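You operate a simulated robot arm through the tools that you are given. There is no shell and no other tool. Be economical: measure what you need, move in short steps, check, and stop when the job is done.

Carry out the task below with a simulated two-armed robot. There is one attempt and no reset: what you move stays moved.

JOB
Press the air bowl drain button three times. Press the tare button two times. Pick up the small tub with blue lid with one hand, pass it to the other hand and put it on the screen wash stand. Take the can cloth and put it on the top of the sampling bench. Take the steel scoop with black grip and put it on the top of the sampling bench. Put the silo sample cup with yellow ring on the top of the sack rest. Take the drive oil jug and put it on the top of the packing table. Fetch the rail grease brush and stand it on the top of the breaker bench. Lift the lid of the bin marked waste open. Any order will do. Set down upright: small tub with blue lid, silo sample cup with yellow ring, drive oil jug, rail grease brush.
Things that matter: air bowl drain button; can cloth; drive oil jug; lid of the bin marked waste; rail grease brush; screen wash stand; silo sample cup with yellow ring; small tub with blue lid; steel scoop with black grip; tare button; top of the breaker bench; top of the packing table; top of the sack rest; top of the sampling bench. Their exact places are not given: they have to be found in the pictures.

It is judged by the outcome, as a careful person would: the job done as asked, and still so three seconds after it is handed in. It fails if anything else is knocked over, pushed out of place, dropped, spilled or broken. Lids that push on must go on centred and level and be pressed home; caps that screw on are set level and turned clockwise until they are tight. Flat cloth is picked up by pressing the open fingertips on it (5 to 10 N) and closing them slowly along it; thin cloth reads only 2 to 8 mm in the jaws.

ROBOT AND FRAMES
Two 6-joint arms with two-finger grippers on one trunk, on a base that drives. Base frame: it is fixed to the floor where the robot stands at the start and does not move with it; the origin is under the middle of the robot, x ahead of it, y to its left, z up. Readings come in mm, rad, newtons and seconds.
The left shoulder is at the start at [70, 176, 1090], the right one opposite. With the tool pointing down near the work surface each hand reaches from about 320 to 660 mm from the robot's upright axis, wherever it stands, measured 20 degrees to its own side. Places, roughly: air bowl drain button [600, 0, 1000]; can cloth (7x6x4 cm) [-6000, -5700, 400]; drive oil jug (16x9x13 cm) [-4200, -800, 800]; lid of the bin marked waste [-6500, -500, 900]; rail grease brush (3x3x20 cm) [-4400, -900, 900]; screen wash stand (50x24 cm) [-3280, -4520, 620]; silo sample cup with yellow ring (7x7x10 cm) [-6200, -700, 800]; small tub with blue lid (8x8x11 cm) [-6500, -4600, 900]; steel scoop with black grip (20x8x4 cm) [-8100, -2000, 800]; tare button [2200, -3800, 1100]; top of the breaker bench [-2700, 2200, 700]; top of the packing table [-6400, -700, 700]; top of the sack rest (20x18 cm) [-4360, 840, 540]; top of the sampling bench [-6300, -5300, 900]. Payload 2.45 kg a hand.
Tool frame (each hand has its own): the origin (TCP) lies between the finger pads and is the grasp point; the fingertips stand 26 mm ahead of it; z points along the fingers, y is the line along which they close. The gripper opens to 96 mm. The gripper's body begins 69 mm behind the TCP.
Orientation is that of the tool frame in the base frame, as a unit quaternion [x, y, z, w]. With the fingers straight down and closing along the base's y, the tool's x points along the base's -x, its y along +y and its z along -z.

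CONTROLS
- The arms move only by the tool step_arm. It takes "left_commands", "right_commands" or both (then of equal length, played together; a hand with none holds still); each is one flat list of numbers, 6 for each row, row after row: the shift along the tool's x, y, z in units of 300 mm (1.0 is 300 mm), then the turn, a rotation vector about the tool's x, y, z in units of 45 degrees (1.0 is 45 degrees). In form: [x, y, z, rx, ry, rz, x, y, z, rx, ry, rz, ...]. A call has 1 to 12 rows; each row is the pose to reach, as a shift and turn from the pose commanded when the call began, along the tool's axes at that moment. "left_grip" and "right_grip" are, for a hand that has rows, the finger opening in mm, from 0 to 96, set as the call begins (left out, the last holds). A call with a number of a shift or a turn outside -1 to 1 is refused whole. A row lasts 0.2 s, in which the tool goes at most 50 mm and 0.15 rad; a call with a longer step from one row to the next is refused whole, and so is a gripper value outside its range. Where a pose cannot be reached the arm comes as near as it can. A force on the tool above 40 N (or 10 N above the force at the start of the call, whichever is more), or a blocked arm, ends the call early, and 0.2 s more pass. The fingers move at their own pace and stop on an object; they squeeze with about 28 N. The grip force told is the motor's: it shows also when the fingers shut on nothing. Time passes only in rows, and 0.2 s behind the last, so rows that repeat a pose let the fingers close. It gives the time, the measured TCP pose, the force on the tool (base axes), the opening and the grip force at its end, in the units of the frame above (readings bear some noise), with the torque about the TCP (base axes, N m) and any sound that the robot's microphone picked up.
- Cameras (640 x 400 px; columns grow to the right, rows downward): "scene" is now at [142.5, 12.3, 1435.4]; the picture's right is [0.14, -0.99, 0.00], its down [-0.34, -0.05, -0.94] and it looks along [0.93, 0.13, -0.34] (base axes); focal length 268 px, centre (320, 200). "left" rides on the left gripper at [82, -3, -98] in its tool frame; the picture's right is [0.04, 1.00, 0.00], its down [-0.73, 0.03, -0.68] and it looks along [-0.68, 0.03, 0.73] (tool axes); focal length 256 px, centre (320, 200). "right" rides on the right gripper at [82, 3, -98] in its tool frame; the picture's right is [-0.04, 1.00, 0.00], its down [-0.73, -0.03, -0.68] and it looks along [-0.68, -0.03, 0.73] (tool axes); focal length 256 px, centre (320, 200).
- capture(camera): a new picture of that camera. It takes no simulated time.
- move_column(by): slides the trunk up (or, below 0, down) by that many mm; the arms and the scene camera ride with it, the base frame stays. It gives what a move gives, with no picture.
- base_move(legs): drives the robot by 1 to 6 legs, each [ahead, left, turn to the left] in mm, mm and rad, along the robot's own axes; the way and the turn of a leg run together, so that a leg with both is an arc; at most 1500 mm and 3.142 rad a leg. The arms and the cameras ride along, it lands a little off, and it stops where it bumps. It gives what a move gives.
- head_to(pan, tilt): turns the head with the scene camera to pan (to the left, within 1.501 rad either way) and tilt (down, from -0.506 to 1.204), counted from straight ahead of the robot. It gives what a move gives.
- pixel_to_xyz(camera, pixels): for up to 12 pixels [column, row] of the newest picture of that camera ("zoom" is the newest enlarged one), the place [x, y, z] in the base frame of the surface seen there, good to about 2 mm. It takes no simulated time.
- close_up(camera, box): a new picture of the part [left, top, right, bottom] of that camera's present view, enlarged. It takes no simulated time.
- close_job(): hands the job in; it is judged then, once.

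Keep the steps short. Do not move on a guess: measure, check each grasp and each placing, and mend mistakes. In all there are 322 turns and 216 pictures (those below and enlarged ones count). Leave the grippers open and the arms clear of the work at the hand-in unless told otherwise, and finish with a single line.

The tools are called after "Request:" as name(argument=value, ...) on one line, values as JSON. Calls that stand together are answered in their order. step_arm: Moves the arms, as the interface text tells. Its arguments: {"type":"object","properties":{"left_commands":{"type":"array"},"left_grip":{"type":"number"},"right_commands":{"type":"array"},"right_grip":{"type":"number"}},"required":[]} The other tools are called the same way: move_column (by) slides the trunk up or down; base_move (legs) drives the base; head_to (pan, tilt) turns the head that bears the scene camera; capture (camera) takes a picture; pixel_to_xyz (camera, pixels) gives the place of the surface under pixels of a picture; close_up (camera, box) takes an enlarged picture of a part of a camera's view; close_job () hands the job in.

At the start:

```text
clock: 0.0
left_eef_pos: [571.9, 298.3, 1245.2]
left_tcp_rot: [-0.001, 1.0, -0.001, 0.001]
left_ft_force: [0.4, -0.5, -0.1]
left_torque: [0.0, 0.0, 0.0]
left_opening: 96.0
left_grip_force: 0.0
right_eef_pos: [535.1, -219.9, 1229.9]
right_tcp_rot: [0.0, 1.0, 0.0, 0.0]
right_ft_force: [0.1, -0.9, -0.3]
right_torque: [0.0, -0.01, 0.0]
right_opening: 96.1
right_grip_force: 0.1
trunk travel left (down, up): [-575.0, 265.0]
robot x, y, heading: [-1.6, 0.5, -0.001]
head pan, tilt: [0.14, 0.351]
```

scene: 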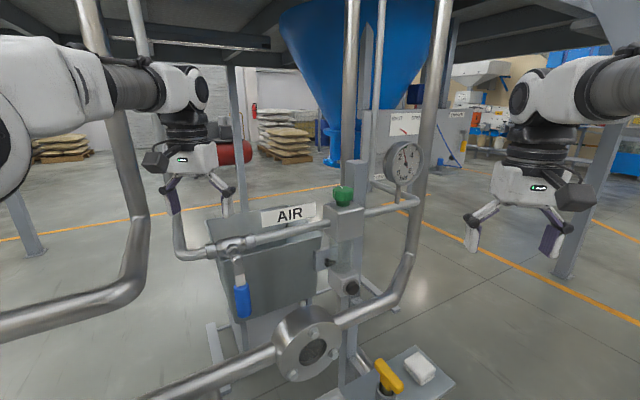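
right: 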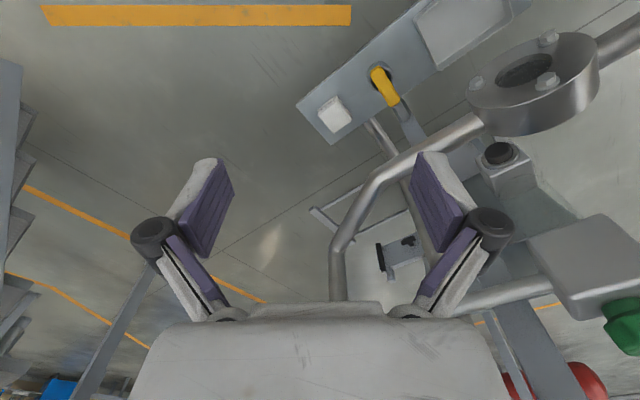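
left: 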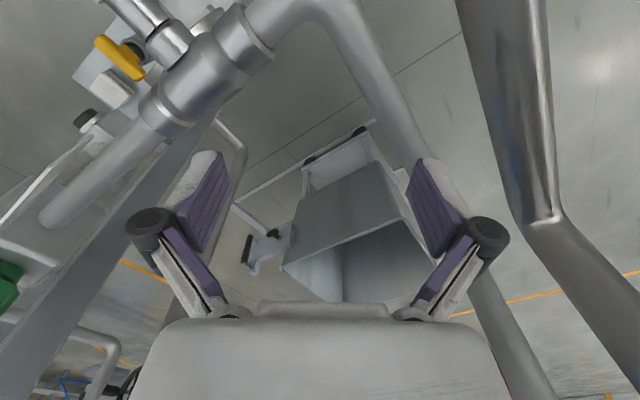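

I see the AIR station: a dark button near (352,288) and a green knob at (343,195). I'll enlarge that area to identify the drain button.

Request:
close_up(camera="scene", box=[200, 160, 460, 400])

Request:
pixel_to_xyz(camera="scene", pixels=[[352, 288], [343, 195], [242, 300], [313, 350], [290, 214], [345, 225], [403, 160], [430, 130], [120, 200], [420, 372]])

```text
1.67 times, centred on (330, 280) of scene
```

zoom: 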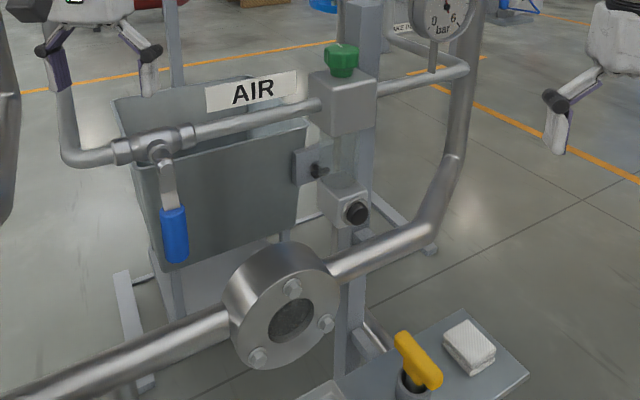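

```text
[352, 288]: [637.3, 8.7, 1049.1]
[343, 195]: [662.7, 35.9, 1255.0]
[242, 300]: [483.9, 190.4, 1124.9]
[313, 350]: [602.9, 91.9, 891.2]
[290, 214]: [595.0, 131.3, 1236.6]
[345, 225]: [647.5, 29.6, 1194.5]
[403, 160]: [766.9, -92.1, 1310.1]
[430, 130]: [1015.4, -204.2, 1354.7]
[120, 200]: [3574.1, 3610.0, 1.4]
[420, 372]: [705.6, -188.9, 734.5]
```

The black button at zoom (357,214) sits on the block under the glass bowl. Next I'll enlarge it further and measure the face normal.

Request:
close_up(camera="scene", box=[310, 230, 390, 310])

Request:
close_up(camera="right", box=[440, 110, 600, 210])

```text
5.00 times, centred on (350, 270) of scene
```

zoom: 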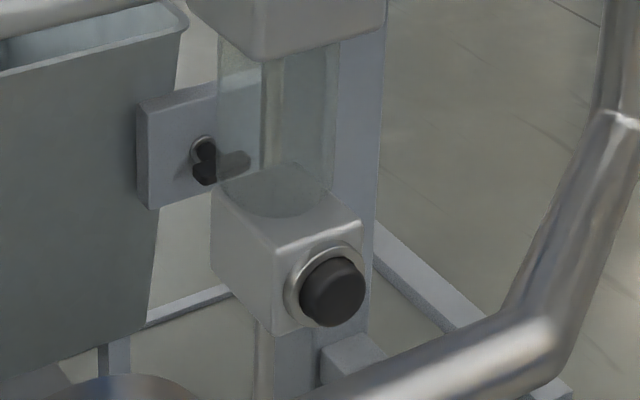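

```text
4.00 times, centred on (520, 160) of right
```

zoom: 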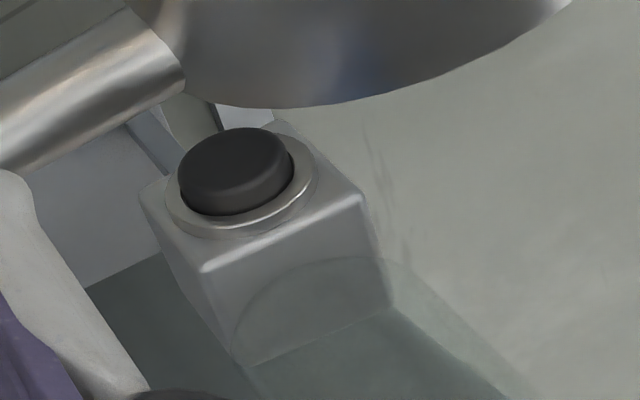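

I'll measure the button face and block corners in the newest zoom.

Request:
pixel_to_xyz(camera="zoom", pixels=[[235, 155], [210, 165], [260, 145], [230, 135], [205, 262], [355, 203], [160, 205], [250, 340], [380, 300], [185, 245]])

Request:
pixel_to_xyz(camera="scene", pixels=[[350, 287], [355, 286], [351, 291], [340, 282], [332, 280], [358, 273], [346, 274], [400, 290], [375, 300], [340, 318]])

```text
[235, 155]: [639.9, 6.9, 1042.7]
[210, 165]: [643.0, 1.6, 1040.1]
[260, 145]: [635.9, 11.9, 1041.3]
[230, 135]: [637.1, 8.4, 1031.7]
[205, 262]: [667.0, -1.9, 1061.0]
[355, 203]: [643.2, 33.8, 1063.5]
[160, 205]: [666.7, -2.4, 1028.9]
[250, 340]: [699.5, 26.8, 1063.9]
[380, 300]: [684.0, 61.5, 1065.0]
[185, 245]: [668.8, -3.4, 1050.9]
```

```text
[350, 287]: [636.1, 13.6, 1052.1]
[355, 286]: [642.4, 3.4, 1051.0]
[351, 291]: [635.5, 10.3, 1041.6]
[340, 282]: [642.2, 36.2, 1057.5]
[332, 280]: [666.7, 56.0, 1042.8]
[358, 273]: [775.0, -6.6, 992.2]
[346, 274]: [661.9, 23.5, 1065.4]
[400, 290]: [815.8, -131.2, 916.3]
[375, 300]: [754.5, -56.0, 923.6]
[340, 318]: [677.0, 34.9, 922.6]
```

The button's face looks along about (-0.83,-0.56,0), with its centre near (639,7,1041). I'll close the right fingers and begin pitching the hand forward.

Request:
step_arm(right_commands=[0, 0, 0, 0, -0.17, 0, 0, 0, 0, 0, -0.34, 0, 0, 0, 0, 0, -0.5, 0, 0, 0, 0, 0, -0.67, 0, 0, 0, 0, 0, -0.84, 0, 0, 0, 0, 0, -1, 0], right_grip=0)

```text
clock: 1.4
left_eef_pos: [573.1, 298.2, 1244.8]
left_tcp_rot: [0.0, 1.0, -0.001, 0.001]
left_ft_force: [0.5, 0.3, 0.7]
left_torque: [-0.01, 0.03, 0.01]
left_opening: 96.3
left_grip_force: 0.0
right_eef_pos: [611.5, -219.6, 1206.6]
right_tcp_rot: [0.001, 0.924, 0.0, 0.383]
right_ft_force: [0.6, -0.1, 0.6]
right_torque: [0.03, 0.04, -0.02]
right_opening: 0.2
right_grip_force: 28.3
right hand out of reach, approached as far as the arm can: row 3, 4, 5, 6
trunk travel left (down, up): [-575.0, 265.0]
robot x, y, heading: [0.3, 2.4, 0.003]
head pan, tilt: [0.14, 0.351]
```

The hand couldn't hold at the full bend; it is a bit too close. Before backing the base I'll check where the pipes stand relative to the left hand.

Request:
capture(camera="scene")

Request:
pixel_to_xyz(camera="scene", pixels=[[125, 180], [130, 250], [60, 310], [90, 20], [180, 240], [352, 100], [435, 60], [200, 385], [385, 210], [410, 250]])

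```text
209 pictures are left
```

scene: 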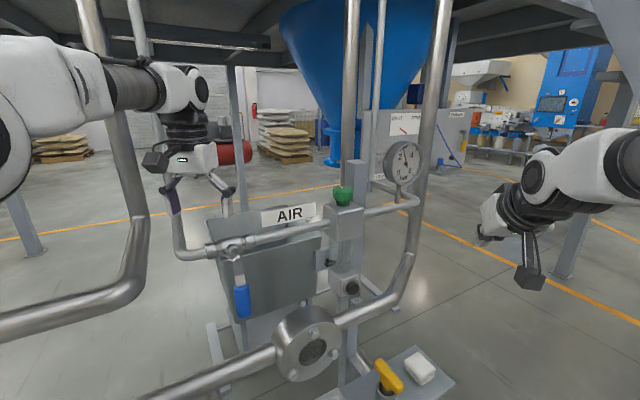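

```text
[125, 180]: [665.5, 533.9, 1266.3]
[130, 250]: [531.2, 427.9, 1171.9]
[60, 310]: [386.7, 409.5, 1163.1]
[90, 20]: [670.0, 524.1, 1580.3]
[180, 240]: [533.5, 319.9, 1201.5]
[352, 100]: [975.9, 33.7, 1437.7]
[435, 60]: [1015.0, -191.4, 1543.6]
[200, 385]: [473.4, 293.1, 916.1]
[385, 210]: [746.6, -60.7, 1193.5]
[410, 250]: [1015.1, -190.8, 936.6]
```

The left pipe lies at y≈410 parallel to x, so a straight back-up is clear. I'll back the base up 130 mm.

Request:
base_move(legs=[[-130, 0, 0]])

```text
clock: 2.7
left_eef_pos: [444.0, 299.1, 1245.3]
left_tcp_rot: [-0.001, 1.0, 0.0, 0.0]
left_ft_force: [0.8, 0.2, 0.0]
left_torque: [0.03, 0.03, -0.01]
left_opening: 96.0
left_grip_force: 0.0
right_eef_pos: [482.9, -219.4, 1206.1]
right_tcp_rot: [-0.001, 0.924, 0.001, 0.381]
right_ft_force: [-1.1, -0.1, 0.0]
right_torque: [0.0, 0.01, -0.01]
right_opening: 0.2
right_grip_force: 28.2
trunk travel left (down, up): [-575.0, 265.0]
robot x, y, heading: [-125.9, 0.2, -0.001]
head pan, tilt: [0.14, 0.351]
```

Now I'll pitch the rest of the way to horizontal while lowering toward the button height.

Request:
step_arm(right_commands=[0.06, 0.04, 0.07, 0, -0.17, 0, 0.12, 0.08, 0.14, 0, -0.34, 0, 0.18, 0.12, 0.21, 0, -0.5, 0, 0.24, 0.16, 0.29, 0, -0.67, 0, 0.3, 0.2, 0.36, 0, -0.84, 0, 0.35, 0.233, 0.43, 0, -1, 0])

```text
clock: 4.1
left_eef_pos: [452.8, 291.5, 1241.4]
left_tcp_rot: [0.0, 1.0, 0.004, -0.004]
left_ft_force: [1.2, -0.6, -0.4]
left_torque: [0.16, 0.14, -0.02]
left_opening: 95.9
left_grip_force: 0.1
right_eef_pos: [538.2, -233.1, 1085.6]
right_tcp_rot: [-0.04, 0.745, 0.1, 0.659]
right_ft_force: [1.7, -1.0, -0.1]
right_torque: [0.0, -0.06, 0.13]
right_opening: 0.0
right_grip_force: 28.3
right hand out of reach, approached as far as the arm can: row 1, 2, 3, 4, 5, 6
trunk travel left (down, up): [-575.0, 265.0]
robot x, y, heading: [-127.0, -3.1, 0.001]
head pan, tilt: [0.14, 0.351]
```

Horizontal pointing needs more distance from the body. I'll shift forward toward the pre-press spot while yawing to the button axis.

Request:
step_arm(right_commands=[0.013, 0.055, 0.07, -0.12, 0, 0, 0.026, 0.11, 0.14, -0.25, 0, 0, 0.039, 0.165, 0.21, -0.37, 0, 0, 0.052, 0.22, 0.28, -0.5, 0, 0, 0.065, 0.275, 0.35, -0.62, 0, 0, 0.077, 0.33, 0.417, -0.75, 0, 0])

Request:
capture(camera="scene")

```text
clock: 5.5
left_eef_pos: [444.4, 299.2, 1245.0]
left_tcp_rot: [-0.002, 1.0, -0.001, 0.001]
left_ft_force: [0.0, -0.2, 0.0]
left_torque: [-0.02, 0.04, -0.01]
left_opening: 96.1
left_grip_force: 0.0
right_eef_pos: [624.3, -99.7, 1068.6]
right_tcp_rot: [-0.233, 0.683, 0.31, 0.619]
right_ft_force: [0.7, 0.3, 0.1]
right_torque: [0.05, 0.0, 0.0]
right_opening: 0.0
right_grip_force: 28.7
trunk travel left (down, up): [-575.0, 265.0]
robot x, y, heading: [-130.0, 2.4, 0.004]
head pan, tilt: [0.14, 0.351]
```

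```text
208 pictures are left
```

scene: 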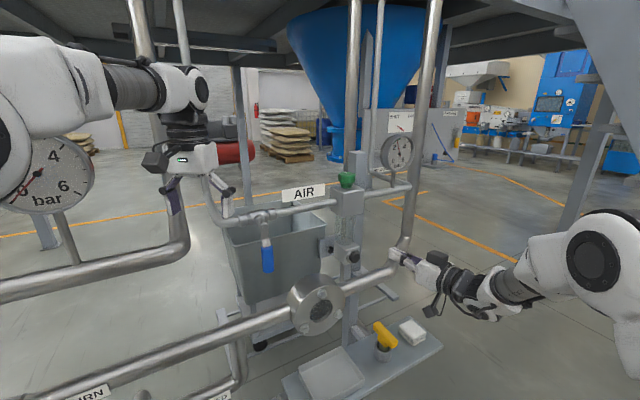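

Reached now; the hand sits at (624,-100,1069) but yawed about 12° too far. I'll move to the spot 50 mm before the button and correct yaw.

Request:
step_arm(right_commands=[0.04, 0.085, 0.015, 0.09, 0, 0, 0.08, 0.17, 0.03, 0.18, 0, 0, 0.123, 0.253, 0.043, 0.26, 0.02, 0, 0.123, 0.253, 0.043, 0.26, 0.02, 0])

Request:
capture(camera="right")

```text
clock: 6.5
left_eef_pos: [442.9, 298.6, 1245.5]
left_tcp_rot: [-0.001, 1.0, 0.0, 0.002]
left_ft_force: [0.3, -0.7, 0.5]
left_torque: [0.05, 0.0, 0.01]
left_opening: 96.1
left_grip_force: 0.1
right_eef_pos: [575.2, -35.4, 1040.3]
right_tcp_rot: [-0.172, 0.716, 0.238, 0.634]
right_ft_force: [0.0, 0.2, -0.8]
right_torque: [0.03, 0.03, 0.01]
right_opening: 0.0
right_grip_force: 27.9
trunk travel left (down, up): [-575.0, 265.0]
robot x, y, heading: [-130.4, -0.3, -0.002]
head pan, tilt: [0.14, 0.351]
```

```text
207 pictures are left
```

right: 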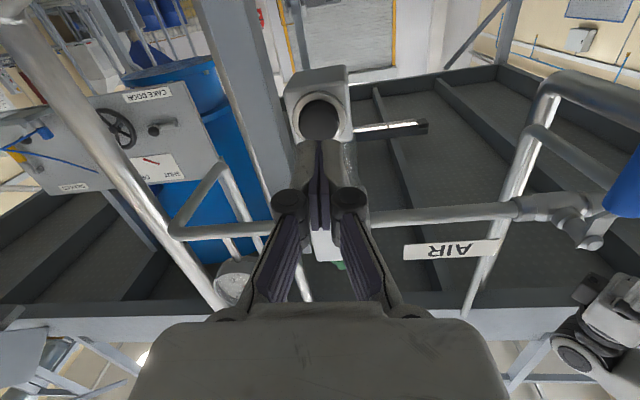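

Tip is lined up with the button. I'll level the pitch and advance 40 mm.

Request:
step_arm(right_commands=[0, 0, 0, 0, -0.11, 0, 0, 0, 0.06, 0, -0.11, 0, 0, 0, 0.12, 0, -0.11, 0, 0, 0, 0.12, 0, -0.11, 0])

Request:
close_up(camera="scene", box=[310, 210, 430, 285])

```text
clock: 7.5
left_eef_pos: [441.9, 299.3, 1245.2]
left_tcp_rot: [-0.002, 1.0, -0.001, 0.0]
left_ft_force: [-0.5, 0.1, 0.2]
left_torque: [0.01, -0.02, 0.0]
left_opening: 96.1
left_grip_force: 0.0
right_eef_pos: [604.9, -14.1, 1038.0]
right_tcp_rot: [-0.161, 0.687, 0.243, 0.665]
right_ft_force: [1.5, -0.7, 0.1]
right_torque: [0.01, 0.01, -0.01]
right_opening: 0.0
right_grip_force: 27.9
trunk travel left (down, up): [-575.0, 265.0]
robot x, y, heading: [-127.1, -1.3, -0.001]
head pan, tilt: [0.14, 0.351]
```

```text
5.33 times, centred on (370, 248) of scene
```

zoom: 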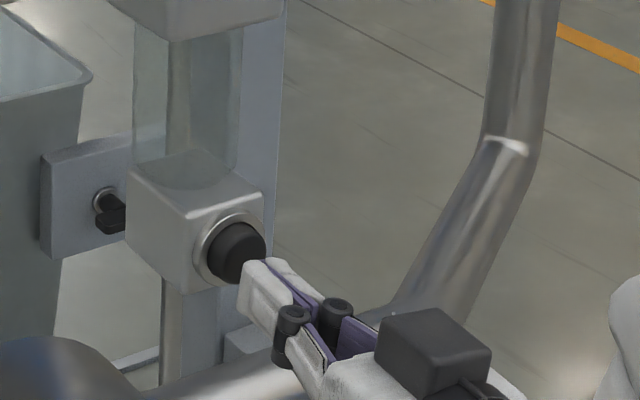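

About 12 mm short of the button. I'll press gently, ending with retreat.

Request:
step_arm(right_commands=[-0.006, 0, 0.025, 0, 0, 0, -0.006, 0, 0.04, 0, 0, 0, -0.006, 0, 0.05, 0, 0, 0, -0.006, 0, 0.06, 0, 0, 0, -0.006, 0, 0.06, 0, 0, 0])

```text
clock: 8.7
left_eef_pos: [441.8, 298.5, 1245.6]
left_tcp_rot: [-0.002, 1.0, 0.0, 0.001]
left_ft_force: [0.1, -0.4, 0.4]
left_torque: [0.02, 0.0, -0.01]
left_opening: 96.0
left_grip_force: 0.1
right_eef_pos: [620.2, -5.0, 1039.2]
right_tcp_rot: [-0.161, 0.688, 0.243, 0.665]
right_ft_force: [-1.9, -1.2, -1.6]
right_torque: [-0.02, 0.08, 0.0]
right_opening: 0.0
right_grip_force: 28.6
trunk travel left (down, up): [-575.0, 265.0]
robot x, y, heading: [-131.6, 0.8, -0.002]
head pan, tilt: [0.14, 0.351]
```

Just at contact (about 2 N). Pushing a few mm further in small steps.

Request:
step_arm(right_commands=[0, 0, 0.01, 0, 0, 0, 0, 0, 0.015, 0, 0, 0, 0, 0, 0.02, 0, 0, 0, 0, 0, 0.02, 0, 0, 0])

```text
clock: 9.7
left_eef_pos: [440.4, 297.4, 1245.4]
left_tcp_rot: [0.001, 1.0, 0.0, 0.002]
left_ft_force: [0.3, 0.1, -0.3]
left_torque: [0.02, -0.02, -0.01]
left_opening: 95.9
left_grip_force: 0.2
right_eef_pos: [622.2, -2.3, 1040.4]
right_tcp_rot: [-0.162, 0.687, 0.244, 0.665]
right_ft_force: [-11.9, -5.4, -4.4]
right_torque: [-0.12, 0.13, 0.16]
right_opening: 0.2
right_grip_force: 28.1
trunk travel left (down, up): [-575.0, 265.0]
robot x, y, heading: [-131.7, -0.3, 0.0]
head pan, tilt: [0.14, 0.351]
heard: click
```

Click: first press. I'll retreat 12 mm and press again to the same depth.

Request:
step_arm(right_commands=[0, 0, -0.02, 0, 0, 0, 0, 0, -0.04, 0, 0, 0, 0, 0, -0.04, 0, 0, 0])

Request:
step_arm(right_commands=[0, 0, 0.02, 0, 0, 0, 0, 0, 0.03, 0, 0, 0, 0, 0, 0.035, 0, 0, 0, 0, 0, 0.04, 0, 0, 0, 0, 0, 0.042, 0, 0, 0])

Request:
step_arm(right_commands=[0, 0, -0.02, 0, 0, 0, 0, 0, -0.042, 0, 0, 0, 0, 0, -0.042, 0, 0, 0])

```text
clock: 10.5
left_eef_pos: [442.7, 300.1, 1244.8]
left_tcp_rot: [-0.001, 1.0, -0.001, 0.001]
left_ft_force: [-0.6, -0.7, 0.8]
left_torque: [0.01, -0.01, 0.05]
left_opening: 96.0
left_grip_force: 0.0
right_eef_pos: [614.8, -7.6, 1040.9]
right_tcp_rot: [-0.161, 0.688, 0.243, 0.665]
right_ft_force: [0.4, 0.2, 0.2]
right_torque: [0.0, -0.02, -0.01]
right_opening: 0.0
right_grip_force: 28.3
trunk travel left (down, up): [-575.0, 265.0]
robot x, y, heading: [-131.5, -0.1, 0.002]
head pan, tilt: [0.14, 0.351]
```

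```text
clock: 11.7
left_eef_pos: [440.4, 297.2, 1246.5]
left_tcp_rot: [-0.001, 1.0, 0.0, 0.002]
left_ft_force: [0.3, -0.5, -0.6]
left_torque: [-0.01, 0.04, 0.01]
left_opening: 95.9
left_grip_force: 0.1
right_eef_pos: [622.6, -2.9, 1040.3]
right_tcp_rot: [-0.16, 0.688, 0.244, 0.665]
right_ft_force: [-15.8, -9.0, -5.9]
right_torque: [-0.19, 0.17, 0.13]
right_opening: 0.2
right_grip_force: 28.1
trunk travel left (down, up): [-575.0, 265.0]
robot x, y, heading: [-132.1, 2.8, 0.004]
head pan, tilt: [0.14, 0.351]
heard: click
```

```text
clock: 12.5
left_eef_pos: [442.9, 300.2, 1243.9]
left_tcp_rot: [-0.001, 1.0, -0.001, 0.001]
left_ft_force: [-0.3, 0.2, -0.3]
left_torque: [0.03, -0.03, -0.04]
left_opening: 96.0
left_grip_force: 0.0
right_eef_pos: [614.9, -6.5, 1038.4]
right_tcp_rot: [-0.163, 0.687, 0.246, 0.664]
right_ft_force: [1.2, -0.2, -0.5]
right_torque: [0.02, 0.03, -0.02]
right_opening: 0.0
right_grip_force: 28.1
trunk travel left (down, up): [-575.0, 265.0]
robot x, y, heading: [-131.5, -1.9, 0.006]
head pan, tilt: [0.14, 0.351]
```

Two clicks so far. Third press, then a longer retreat.

Request:
step_arm(right_commands=[0, 0, 0.02, 0, 0, 0, 0, 0, 0.03, 0, 0, 0, 0, 0, 0.035, 0, 0, 0, 0, 0, 0.04, 0, 0, 0, 0, 0, 0.042, 0, 0, 0])

Request:
step_arm(right_commands=[0, 0, -0.05, 0, 0, 0, 0, 0, -0.15, 0, 0, 0, 0, 0, -0.25, 0, 0, 0])

Request:
capture(camera="scene")

```text
clock: 13.7
left_eef_pos: [439.9, 297.4, 1245.7]
left_tcp_rot: [-0.001, 1.0, 0.0, 0.002]
left_ft_force: [0.1, 0.1, -0.5]
left_torque: [0.01, 0.0, 0.04]
left_opening: 96.0
left_grip_force: 0.2
right_eef_pos: [622.0, -2.7, 1041.7]
right_tcp_rot: [-0.161, 0.688, 0.244, 0.664]
right_ft_force: [-19.2, -8.1, -7.2]
right_torque: [-0.23, 0.21, 0.22]
right_opening: 0.1
right_grip_force: 28.1
trunk travel left (down, up): [-575.0, 265.0]
robot x, y, heading: [-129.3, -0.0, 0.004]
head pan, tilt: [0.14, 0.351]
heard: click
```

```text
clock: 14.5
left_eef_pos: [441.2, 298.5, 1246.0]
left_tcp_rot: [-0.001, 1.0, 0.0, 0.001]
left_ft_force: [0.1, 0.0, 0.1]
left_torque: [0.02, 0.02, -0.01]
left_opening: 96.0
left_grip_force: 0.1
right_eef_pos: [562.2, -43.1, 1040.6]
right_tcp_rot: [-0.161, 0.687, 0.244, 0.665]
right_ft_force: [-0.1, -0.9, 0.2]
right_torque: [-0.01, 0.01, 0.02]
right_opening: 0.1
right_grip_force: 28.0
trunk travel left (down, up): [-575.0, 265.0]
robot x, y, heading: [-131.9, -0.2, 0.003]
head pan, tilt: [0.14, 0.351]
```

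```text
205 pictures are left
```

scene: 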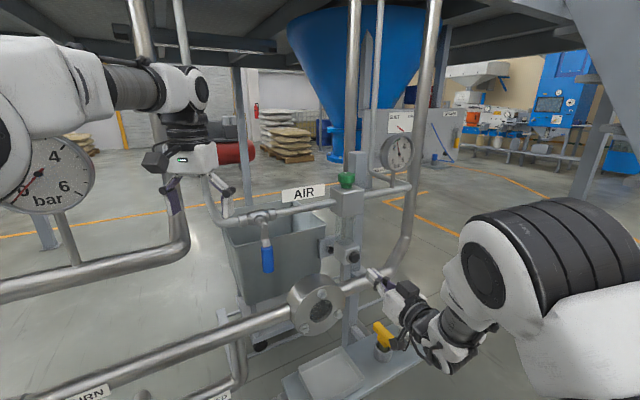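

All three presses clicked. Next I'll look to the right and left to plan the drive to the tare button at about (2200,-3800).

Request:
head_to(pan=-1.0, tilt=0.3)

Request:
capture(camera="scene")

Request:
head_to(pan=-1.5, tilt=0.5)

Request:
capture(camera="scene")

```text
clock: 15.8
left_eef_pos: [441.8, 298.4, 1244.5]
left_tcp_rot: [0.0, 1.0, 0.0, 0.0]
left_ft_force: [0.6, 0.5, -0.1]
left_torque: [0.0, 0.01, -0.04]
left_opening: 96.0
left_grip_force: 0.1
right_eef_pos: [561.9, -42.5, 1039.5]
right_tcp_rot: [-0.161, 0.688, 0.244, 0.664]
right_ft_force: [-0.4, 0.5, 0.3]
right_torque: [0.0, 0.03, -0.01]
right_opening: 0.0
right_grip_force: 28.4
trunk travel left (down, up): [-575.0, 265.0]
robot x, y, heading: [-129.6, 3.1, 0.004]
head pan, tilt: [-1.0, 0.3]
```

```text
204 pictures are left
```

scene: 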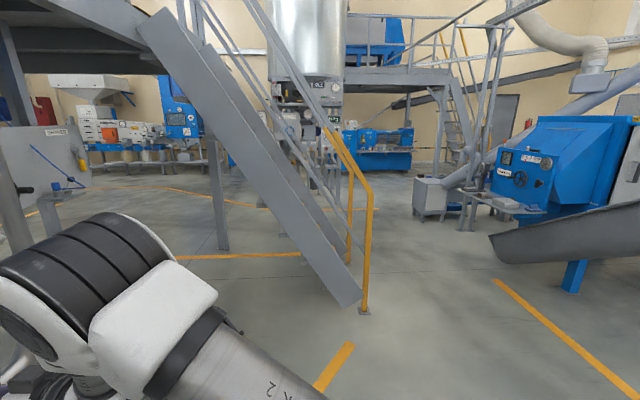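

```text
clock: 16.8
left_eef_pos: [442.8, 299.5, 1244.9]
left_tcp_rot: [-0.001, 1.0, 0.0, 0.001]
left_ft_force: [0.0, 0.6, 0.7]
left_torque: [0.01, 0.0, -0.01]
left_opening: 95.8
left_grip_force: 0.0
right_eef_pos: [561.9, -42.3, 1040.8]
right_tcp_rot: [-0.162, 0.687, 0.245, 0.664]
right_ft_force: [-0.3, -0.6, 1.2]
right_torque: [-0.01, 0.04, 0.03]
right_opening: 0.0
right_grip_force: 28.1
trunk travel left (down, up): [-575.0, 265.0]
robot x, y, heading: [-128.0, -1.1, 0.006]
head pan, tilt: [-1.499, 0.499]
```

```text
203 pictures are left
```

scene: 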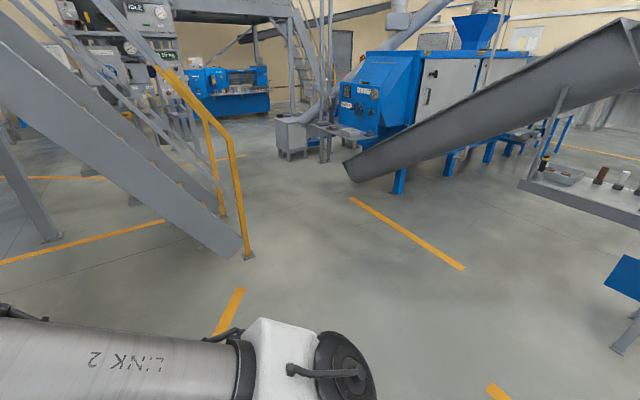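

I'll locate floor and equipment points in this picture, and enlarge the weighing equipment at upper left.

Request:
pixel_to_xyz(camera="scene", pixels=[[245, 255], [150, 15], [165, 55], [165, 100], [230, 95], [295, 145], [345, 165], [400, 250], [325, 120], [60, 240], [220, 130], [610, 350]])

Request:
head_to(pan=-1.1, tilt=0.2)

Request:
close_up(camera="scene", box=[240, 60, 440, 185])

```text
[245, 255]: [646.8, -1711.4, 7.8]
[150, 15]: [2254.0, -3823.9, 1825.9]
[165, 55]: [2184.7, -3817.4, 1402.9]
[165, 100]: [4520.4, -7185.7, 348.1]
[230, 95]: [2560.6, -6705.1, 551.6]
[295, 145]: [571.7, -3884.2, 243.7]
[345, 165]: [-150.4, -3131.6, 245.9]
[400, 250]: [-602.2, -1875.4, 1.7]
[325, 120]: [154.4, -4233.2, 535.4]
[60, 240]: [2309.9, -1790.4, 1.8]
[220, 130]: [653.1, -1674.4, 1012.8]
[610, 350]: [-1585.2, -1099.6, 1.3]
```

```text
clock: 17.6
left_eef_pos: [443.0, 298.9, 1245.8]
left_tcp_rot: [0.0, 1.0, -0.001, 0.0]
left_ft_force: [0.2, -0.4, 0.3]
left_torque: [0.0, 0.01, 0.0]
left_opening: 96.2
left_grip_force: 0.0
right_eef_pos: [562.9, -41.2, 1040.4]
right_tcp_rot: [-0.161, 0.688, 0.244, 0.664]
right_ft_force: [-0.2, 0.3, 1.2]
right_torque: [0.0, 0.0, 0.0]
right_opening: 0.0
right_grip_force: 28.8
trunk travel left (down, up): [-575.0, 265.0]
robot x, y, heading: [-130.2, -0.4, -0.002]
head pan, tilt: [-1.1, 0.201]
```

```text
3.20 times, centred on (340, 122) of scene
```

zoom: 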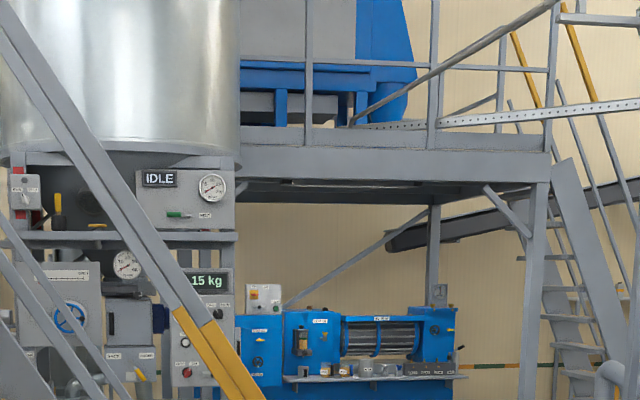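

The panel under the "15 kg" display is the candidate. I'll measure the panel plane from this zoom.

Request:
pixel_to_xyz(camera="zoom", pixels=[[185, 270], [228, 275], [225, 300], [175, 350], [200, 385], [225, 318], [185, 342], [190, 380], [150, 185], [225, 220], [10, 330], [155, 390]])

Request:
capture(camera="scene")

```text
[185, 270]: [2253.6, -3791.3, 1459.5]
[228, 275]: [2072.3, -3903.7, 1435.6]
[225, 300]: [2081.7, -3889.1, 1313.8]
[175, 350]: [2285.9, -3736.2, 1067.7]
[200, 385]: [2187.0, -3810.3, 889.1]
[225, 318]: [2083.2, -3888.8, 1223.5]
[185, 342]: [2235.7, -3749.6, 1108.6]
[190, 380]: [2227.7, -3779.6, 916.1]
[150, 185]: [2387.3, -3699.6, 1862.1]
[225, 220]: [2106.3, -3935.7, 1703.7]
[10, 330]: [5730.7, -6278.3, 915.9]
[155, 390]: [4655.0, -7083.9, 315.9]
```

```text
201 pictures are left
```

scene: 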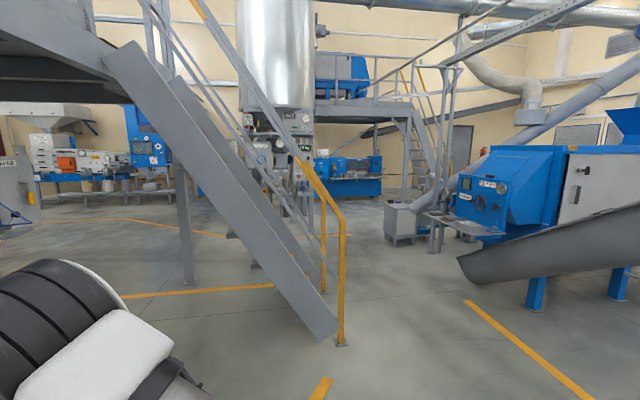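

Panel faces along about (-0.6,0.8). I'd stand near (1720,-3150). I'll measure the stairs and the machine's feet so the way is clear.

Request:
pixel_to_xyz(camera="scene", pixels=[[150, 100], [185, 90], [250, 220], [320, 330], [342, 345], [190, 280], [325, 250], [250, 265], [390, 240], [480, 280], [232, 235], [360, 280]])

```text
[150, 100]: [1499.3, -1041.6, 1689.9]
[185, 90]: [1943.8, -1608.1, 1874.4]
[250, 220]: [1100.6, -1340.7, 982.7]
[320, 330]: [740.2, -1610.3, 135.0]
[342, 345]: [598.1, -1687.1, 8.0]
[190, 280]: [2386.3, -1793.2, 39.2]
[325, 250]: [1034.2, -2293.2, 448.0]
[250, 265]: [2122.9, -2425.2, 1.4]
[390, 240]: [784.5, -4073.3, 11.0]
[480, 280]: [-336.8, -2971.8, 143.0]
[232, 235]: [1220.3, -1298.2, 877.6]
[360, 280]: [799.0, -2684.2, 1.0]
```

The stair foot spans roughly (600,-1690)–(1030,-2300). I'll back off, slide right out of the pipes, and turn toward the panel heading.

Request:
base_move(legs=[[-120, 0, 0], [0, -1050, 0], [0, 0, -0.927]])

Request:
head_to(pan=0, tilt=0.4)

Request:
capture(camera="scene")

```text
clock: 26.3
left_eef_pos: [339.4, -1325.4, 1245.6]
left_tcp_rot: [0.446, 0.895, -0.001, 0.0]
left_ft_force: [0.1, -0.5, -0.1]
left_torque: [-0.02, 0.0, 0.0]
left_opening: 95.9
left_grip_force: 0.0
right_eef_pos: [138.1, -1626.2, 1040.2]
right_tcp_rot: [0.163, 0.687, -0.078, 0.704]
right_ft_force: [0.0, 0.4, -0.6]
right_torque: [-0.02, 0.02, 0.01]
right_opening: 0.0
right_grip_force: 28.4
trunk travel left (down, up): [-575.0, 265.0]
robot x, y, heading: [-244.5, -1044.5, -0.924]
head pan, tilt: [-1.1, 0.201]
```

```text
clock: 27.6
left_eef_pos: [338.9, -1325.8, 1244.3]
left_tcp_rot: [0.446, 0.895, -0.002, 0.001]
left_ft_force: [0.2, 0.0, 0.1]
left_torque: [-0.07, 0.0, 0.04]
left_opening: 96.0
left_grip_force: 0.1
right_eef_pos: [137.7, -1625.5, 1040.8]
right_tcp_rot: [0.163, 0.687, -0.079, 0.704]
right_ft_force: [0.5, 0.4, 0.8]
right_torque: [-0.01, 0.01, 0.0]
right_opening: 0.0
right_grip_force: 28.2
trunk travel left (down, up): [-575.0, 265.0]
robot x, y, heading: [-246.0, -1050.5, -0.929]
head pan, tilt: [0.0, 0.4]
```

```text
200 pictures are left
```

scene: 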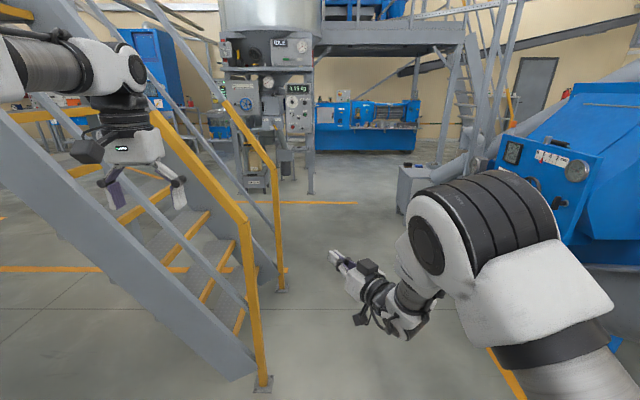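

The way between the stair post and the auger is open. Driving around the stair foot to in front of the weighing panel.

Request:
base_move(legs=[[500, -450, 0], [1000, 0, 0], [700, 0, 0], [500, 800, 0]])

Request:
capture(camera="scene")

```text
clock: 44.0
left_eef_pos: [2260.1, -3253.1, 1244.7]
left_tcp_rot: [0.449, 0.894, -0.002, 0.0]
left_ft_force: [-0.1, -0.5, 0.8]
left_torque: [0.0, 0.01, -0.01]
left_opening: 95.9
left_grip_force: 0.0
right_eef_pos: [2056.6, -3553.1, 1041.2]
right_tcp_rot: [0.164, 0.687, -0.079, 0.703]
right_ft_force: [0.8, -0.2, -0.1]
right_torque: [0.02, -0.02, -0.04]
right_opening: 0.0
right_grip_force: 28.0
trunk travel left (down, up): [-575.0, 265.0]
robot x, y, heading: [1676.9, -2970.5, -0.93]
head pan, tilt: [0.0, 0.4]
```

```text
199 pictures are left
```

scene: 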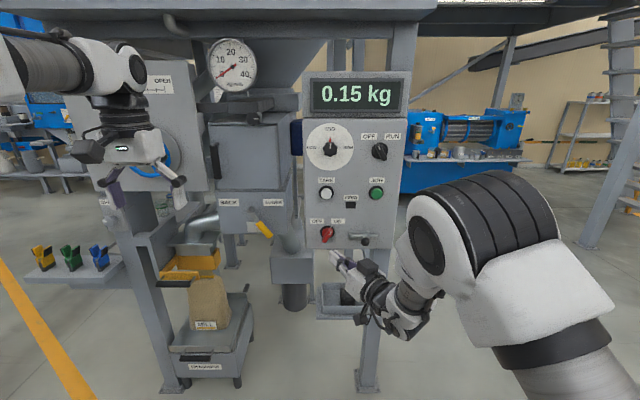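

Close in front of the panel. I'll enlarge the panel to read the labels.

Request:
close_up(camera="scene", box=[300, 120, 412, 260])

Request:
pixel_to_xyz(camera="scene", pixels=[[326, 193], [376, 193], [326, 234], [340, 210], [395, 130], [315, 215]])

```text
2.86 times, centred on (356, 190) of scene
```

zoom: 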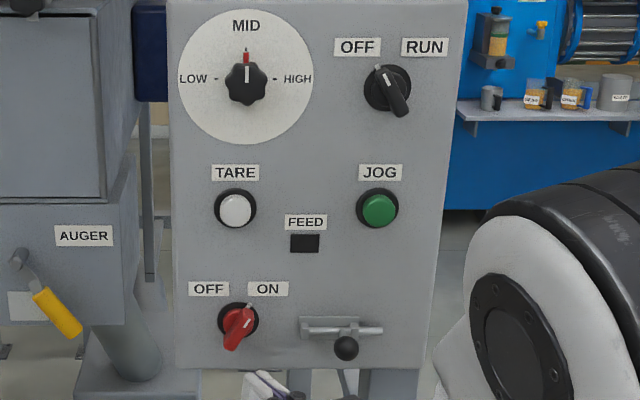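

```text
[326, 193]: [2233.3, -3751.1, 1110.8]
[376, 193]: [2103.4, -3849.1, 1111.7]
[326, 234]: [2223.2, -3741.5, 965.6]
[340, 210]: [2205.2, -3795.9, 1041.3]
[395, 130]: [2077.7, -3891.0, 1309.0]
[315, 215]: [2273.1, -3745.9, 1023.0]
```

TARE is the white button at (2233,-3751,1111). I'll yaw the right hand square to the panel and raise it 70 mm to button height.

Request:
step_arm(right_commands=[-0.05, 0, 0, 0.15, 0, 0, -0.1, 0, 0, 0.3, 0, 0, -0.15, 0, 0, 0.45, 0, 0, -0.2, 0, 0, 0.6, 0, 0, -0.24, 0, 0, 0.74, 0, 0, -0.24, 0, 0, 0.74, 0, 0])

Request:
base_move(legs=[[130, 80, 0]])

```text
clock: 45.4
left_eef_pos: [2259.9, -3256.0, 1243.9]
left_tcp_rot: [0.449, 0.894, 0.002, -0.001]
left_ft_force: [-1.3, -0.3, 0.3]
left_torque: [0.04, 0.03, 0.0]
left_opening: 95.9
left_grip_force: 0.1
right_eef_pos: [2029.9, -3586.4, 1148.6]
right_tcp_rot: [0.263, 0.702, -0.151, 0.645]
right_ft_force: [0.0, -0.2, 0.1]
right_torque: [-0.03, -0.01, 0.03]
right_opening: 0.2
right_grip_force: 28.1
right hand out of reach, approached as far as the arm can: row 1, 2, 3, 4, 5, 6
trunk travel left (down, up): [-575.0, 265.0]
robot x, y, heading: [1677.0, -2971.8, -0.931]
head pan, tilt: [0.0, 0.4]
```

```text
clock: 46.8
left_eef_pos: [2400.4, -3311.1, 1246.0]
left_tcp_rot: [0.449, 0.894, -0.001, 0.002]
left_ft_force: [-0.4, -1.1, 0.9]
left_torque: [0.0, -0.01, 0.01]
left_opening: 96.0
left_grip_force: 0.0
right_eef_pos: [2171.6, -3640.9, 1150.7]
right_tcp_rot: [0.261, 0.701, -0.151, 0.646]
right_ft_force: [0.5, -0.5, 0.7]
right_torque: [-0.01, 0.0, -0.01]
right_opening: 0.1
right_grip_force: 27.5
trunk travel left (down, up): [-575.0, 265.0]
robot x, y, heading: [1819.3, -3031.2, -0.927]
head pan, tilt: [0.0, 0.4]
```

Move to the pre-press spot and finish squaring up.

Request:
step_arm(right_commands=[0.035, -0.037, 0.04, 0.15, -0.05, 0, 0.07, -0.074, 0.08, 0.3, -0.1, 0, 0.107, -0.11, 0.12, 0.43, -0.15, 0, 0.107, -0.11, 0.12, 0.43, -0.15, 0])

Request:
capture(camera="scene")

```text
clock: 47.8
left_eef_pos: [2399.7, -3313.1, 1246.5]
left_tcp_rot: [0.449, 0.894, 0.0, 0.001]
left_ft_force: [-0.5, -0.1, 0.0]
left_torque: [-0.03, -0.01, 0.0]
left_opening: 96.1
left_grip_force: 0.0
right_eef_pos: [2101.1, -3745.1, 1138.2]
right_tcp_rot: [0.296, 0.668, -0.2, 0.652]
right_ft_force: [0.1, -0.5, 0.3]
right_torque: [-0.01, -0.01, 0.03]
right_opening: 0.0
right_grip_force: 27.9
right hand out of reach, approached as far as the arm can: row 1, 2, 3, 4
trunk travel left (down, up): [-575.0, 265.0]
robot x, y, heading: [1822.1, -3033.7, -0.93]
head pan, tilt: [0.0, 0.4]
```

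```text
197 pictures are left
```

scene: 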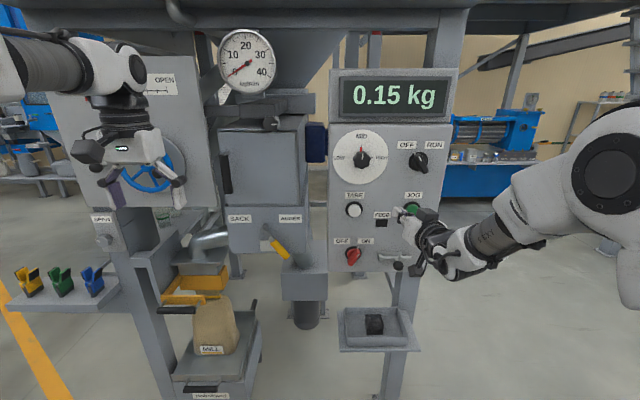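

The hand can't take that yaw in front of this shoulder; at the drain it worked with the hand turned ~30° inward. I'll back off, pull the left hand in, and turn the base about 25° right so the same posture works.

Request:
base_move(legs=[[-200, 0, 0]])

Request:
step_arm(left_commands=[0.15, 0, 0, 0, 0, 0, 0.3, 0, 0, 0, 0, 0, 0.45, 0, 0, 0, 0, 0, 0.6, 0, 0, 0, 0, 0])

Request:
base_move(legs=[[0, 0, -0.436], [0, 334, 0]])

Request:
capture(camera="scene")

```text
clock: 49.4
left_eef_pos: [2283.1, -3154.5, 1245.3]
left_tcp_rot: [0.45, 0.893, -0.001, 0.001]
left_ft_force: [-0.6, -0.2, -0.7]
left_torque: [-0.02, 0.0, -0.01]
left_opening: 95.8
left_grip_force: 0.0
right_eef_pos: [1983.2, -3585.4, 1138.6]
right_tcp_rot: [0.295, 0.669, -0.2, 0.652]
right_ft_force: [-0.1, 0.0, 0.1]
right_torque: [-0.01, 0.0, 0.03]
right_opening: 0.1
right_grip_force: 28.1
trunk travel left (down, up): [-575.0, 265.0]
robot x, y, heading: [1703.6, -2872.8, -0.933]
head pan, tilt: [0.0, 0.4]
```

```text
clock: 50.4
left_eef_pos: [2228.9, -3081.1, 1246.2]
left_tcp_rot: [0.449, 0.893, -0.001, 0.0]
left_ft_force: [-1.2, 0.1, -0.6]
left_torque: [-0.03, -0.02, -0.02]
left_opening: 96.0
left_grip_force: 0.2
left hand out of reach, approached as far as the arm can: row 3, 4
right_eef_pos: [1983.8, -3586.2, 1139.2]
right_tcp_rot: [0.297, 0.668, -0.2, 0.652]
right_ft_force: [-0.9, -0.5, 0.1]
right_torque: [0.02, -0.02, -0.04]
right_opening: 0.2
right_grip_force: 28.3
trunk travel left (down, up): [-575.0, 265.0]
robot x, y, heading: [1700.6, -2870.9, -0.929]
head pan, tilt: [0.0, 0.4]
```

```text
clock: 53.9
left_eef_pos: [2427.5, -3214.2, 1245.1]
left_tcp_rot: [0.632, 0.775, -0.001, -0.001]
left_ft_force: [0.6, -0.5, -1.1]
left_torque: [0.03, -0.01, 0.01]
left_opening: 95.8
left_grip_force: 0.2
right_eef_pos: [1992.4, -3569.4, 1137.6]
right_tcp_rot: [0.434, 0.589, -0.335, 0.594]
right_ft_force: [0.2, 0.3, 1.0]
right_torque: [0.02, 0.01, 0.01]
right_opening: 0.1
right_grip_force: 28.1
trunk travel left (down, up): [-575.0, 265.0]
robot x, y, heading: [2040.4, -2805.5, -1.367]
head pan, tilt: [0.0, 0.4]
```

```text
196 pictures are left
```

scene: 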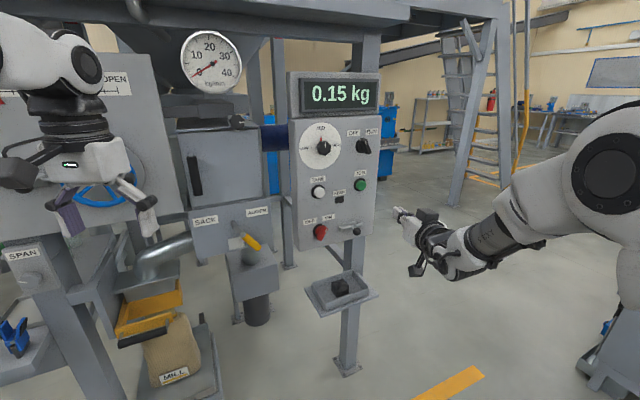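

Now swing the right hand in front, matching the posture that worked: 160 mm left, 27 down, yaw +13°.

Request:
step_arm(right_commands=[0.038, 0.133, 0.006, -0.07, -0.02, 0, 0.076, 0.266, 0.012, -0.14, -0.04, 0, 0.115, 0.4, 0.018, -0.21, -0.07, 0, 0.153, 0.533, 0.023, -0.28, -0.09, 0, 0.153, 0.533, 0.023, -0.28, -0.09, 0])

```text
clock: 55.1
left_eef_pos: [2427.5, -3214.9, 1245.9]
left_tcp_rot: [0.631, 0.776, 0.0, -0.001]
left_ft_force: [-0.8, 0.6, 0.2]
left_torque: [0.0, -0.02, -0.01]
left_opening: 95.9
left_grip_force: 0.0
right_eef_pos: [2123.3, -3522.3, 1120.4]
right_tcp_rot: [0.348, 0.607, -0.276, 0.659]
right_ft_force: [-0.1, 0.2, 0.3]
right_torque: [0.01, 0.01, 0.01]
right_opening: 0.1
right_grip_force: 27.7
right hand out of reach, approached as far as the arm can: row 2, 3, 4, 5
trunk travel left (down, up): [-575.0, 265.0]
robot x, y, heading: [2036.7, -2801.8, -1.368]
head pan, tilt: [0.0, 0.4]
```

Orientation is now square to the panel (yaw -52.6°). Drive the base so the tip comes ~50 mm in front of TARE.

Request:
base_move(legs=[[150, 25, 0]])

Request:
capture(camera="scene")

```text
clock: 56.5
left_eef_pos: [2483.6, -3354.1, 1244.6]
left_tcp_rot: [0.629, 0.777, -0.002, 0.0]
left_ft_force: [0.0, 0.0, -0.4]
left_torque: [0.03, -0.03, -0.01]
left_opening: 96.2
left_grip_force: 0.1
right_eef_pos: [2181.0, -3661.0, 1122.1]
right_tcp_rot: [0.347, 0.608, -0.275, 0.659]
right_ft_force: [0.1, 0.0, 0.3]
right_torque: [-0.02, 0.0, 0.01]
right_opening: 0.0
right_grip_force: 28.5
trunk travel left (down, up): [-575.0, 265.0]
robot x, y, heading: [2095.3, -2941.6, -1.363]
head pan, tilt: [0.0, 0.4]
```

```text
195 pictures are left
```

scene: 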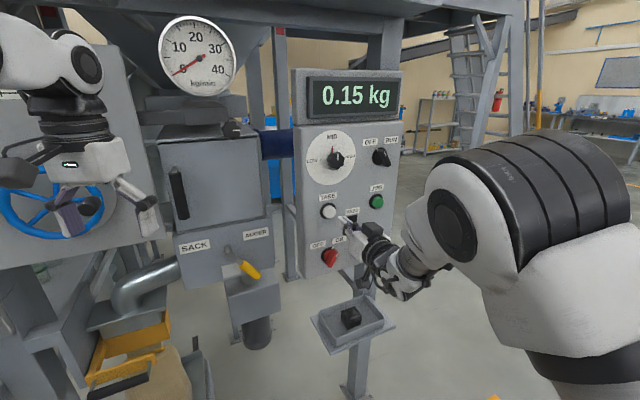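

TCP needs ~77 mm toward the panel, 12 mm right, 11 mm down. Going to about 12 mm short.

Request:
step_arm(right_commands=[0.035, -0.048, 0.06, 0, 0, 0, 0.035, -0.048, 0.13, 0, 0, 0, 0.035, -0.048, 0.19, 0, 0, 0, 0.035, -0.048, 0.215, 0, 0, 0, 0.035, -0.048, 0.215, 0, 0, 0])

Request:
close_up(camera="scene", box=[280, 160, 440, 260])

Request:
capture(camera="right")

```text
clock: 57.7
left_eef_pos: [2483.8, -3353.9, 1244.8]
left_tcp_rot: [0.63, 0.777, -0.001, 0.0]
left_ft_force: [0.8, 0.1, 0.3]
left_torque: [-0.02, 0.02, 0.01]
left_opening: 96.0
left_grip_force: 0.0
right_eef_pos: [2210.9, -3722.0, 1109.6]
right_tcp_rot: [0.347, 0.608, -0.275, 0.659]
right_ft_force: [-0.2, -0.5, -0.3]
right_torque: [0.0, -0.02, 0.0]
right_opening: 0.0
right_grip_force: 28.2
trunk travel left (down, up): [-575.0, 265.0]
robot x, y, heading: [2092.9, -2945.1, -1.359]
head pan, tilt: [0.0, 0.4]
```

```text
4.00 times, centred on (360, 210) of scene
```

zoom: 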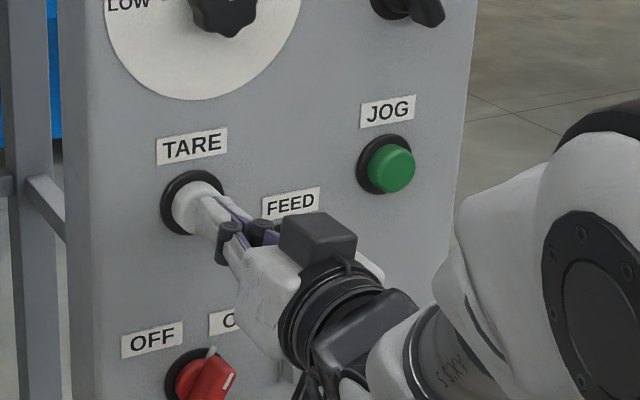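

```text
193 pictures are left
```

right: 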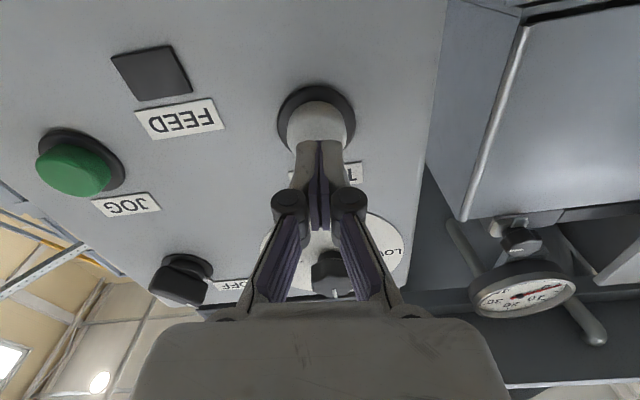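

Tip is centred on TARE, about 8–10 mm short. Pressing slowly.

Request:
step_arm(right_commands=[0, 0, 0.02, 0, 0, 0, 0, 0, 0.03, 0, 0, 0, 0, 0, 0.04, 0, 0, 0, 0, 0, 0.046, 0, 0, 0, 0, 0, 0.05, 0, 0, 0])

```text
clock: 58.9
left_eef_pos: [2484.3, -3354.6, 1244.1]
left_tcp_rot: [0.63, 0.777, 0.0, 0.0]
left_ft_force: [-0.1, 0.3, -0.1]
left_torque: [0.0, -0.06, -0.03]
left_opening: 96.3
left_grip_force: 0.0
right_eef_pos: [2218.7, -3734.5, 1109.9]
right_tcp_rot: [0.347, 0.608, -0.276, 0.658]
right_ft_force: [-2.5, 0.3, 0.5]
right_torque: [0.02, 0.01, -0.04]
right_opening: 0.0
right_grip_force: 27.8
trunk travel left (down, up): [-575.0, 265.0]
robot x, y, heading: [2091.5, -2940.4, -1.363]
head pan, tilt: [0.0, 0.4]
```

Request:
step_arm(right_commands=[0, 0, 0.008, 0, 0, 0, 0, 0, 0.014, 0, 0, 0, 0, 0, 0.02, 0, 0, 0, 0, 0, 0.024, 0, 0, 0])

```text
clock: 59.9
left_eef_pos: [2483.0, -3352.3, 1246.0]
left_tcp_rot: [0.63, 0.777, -0.001, 0.002]
left_ft_force: [0.2, -0.5, 0.3]
left_torque: [-0.01, -0.01, 0.0]
left_opening: 95.9
left_grip_force: 0.0
right_eef_pos: [2222.2, -3737.4, 1109.5]
right_tcp_rot: [0.347, 0.608, -0.275, 0.659]
right_ft_force: [-7.8, 17.2, -5.6]
right_torque: [0.3, 0.2, 0.08]
right_opening: 5.9
right_grip_force: 28.5
trunk travel left (down, up): [-575.0, 265.0]
robot x, y, heading: [2090.2, -2943.7, -1.364]
head pan, tilt: [0.0, 0.4]
heard: click
```

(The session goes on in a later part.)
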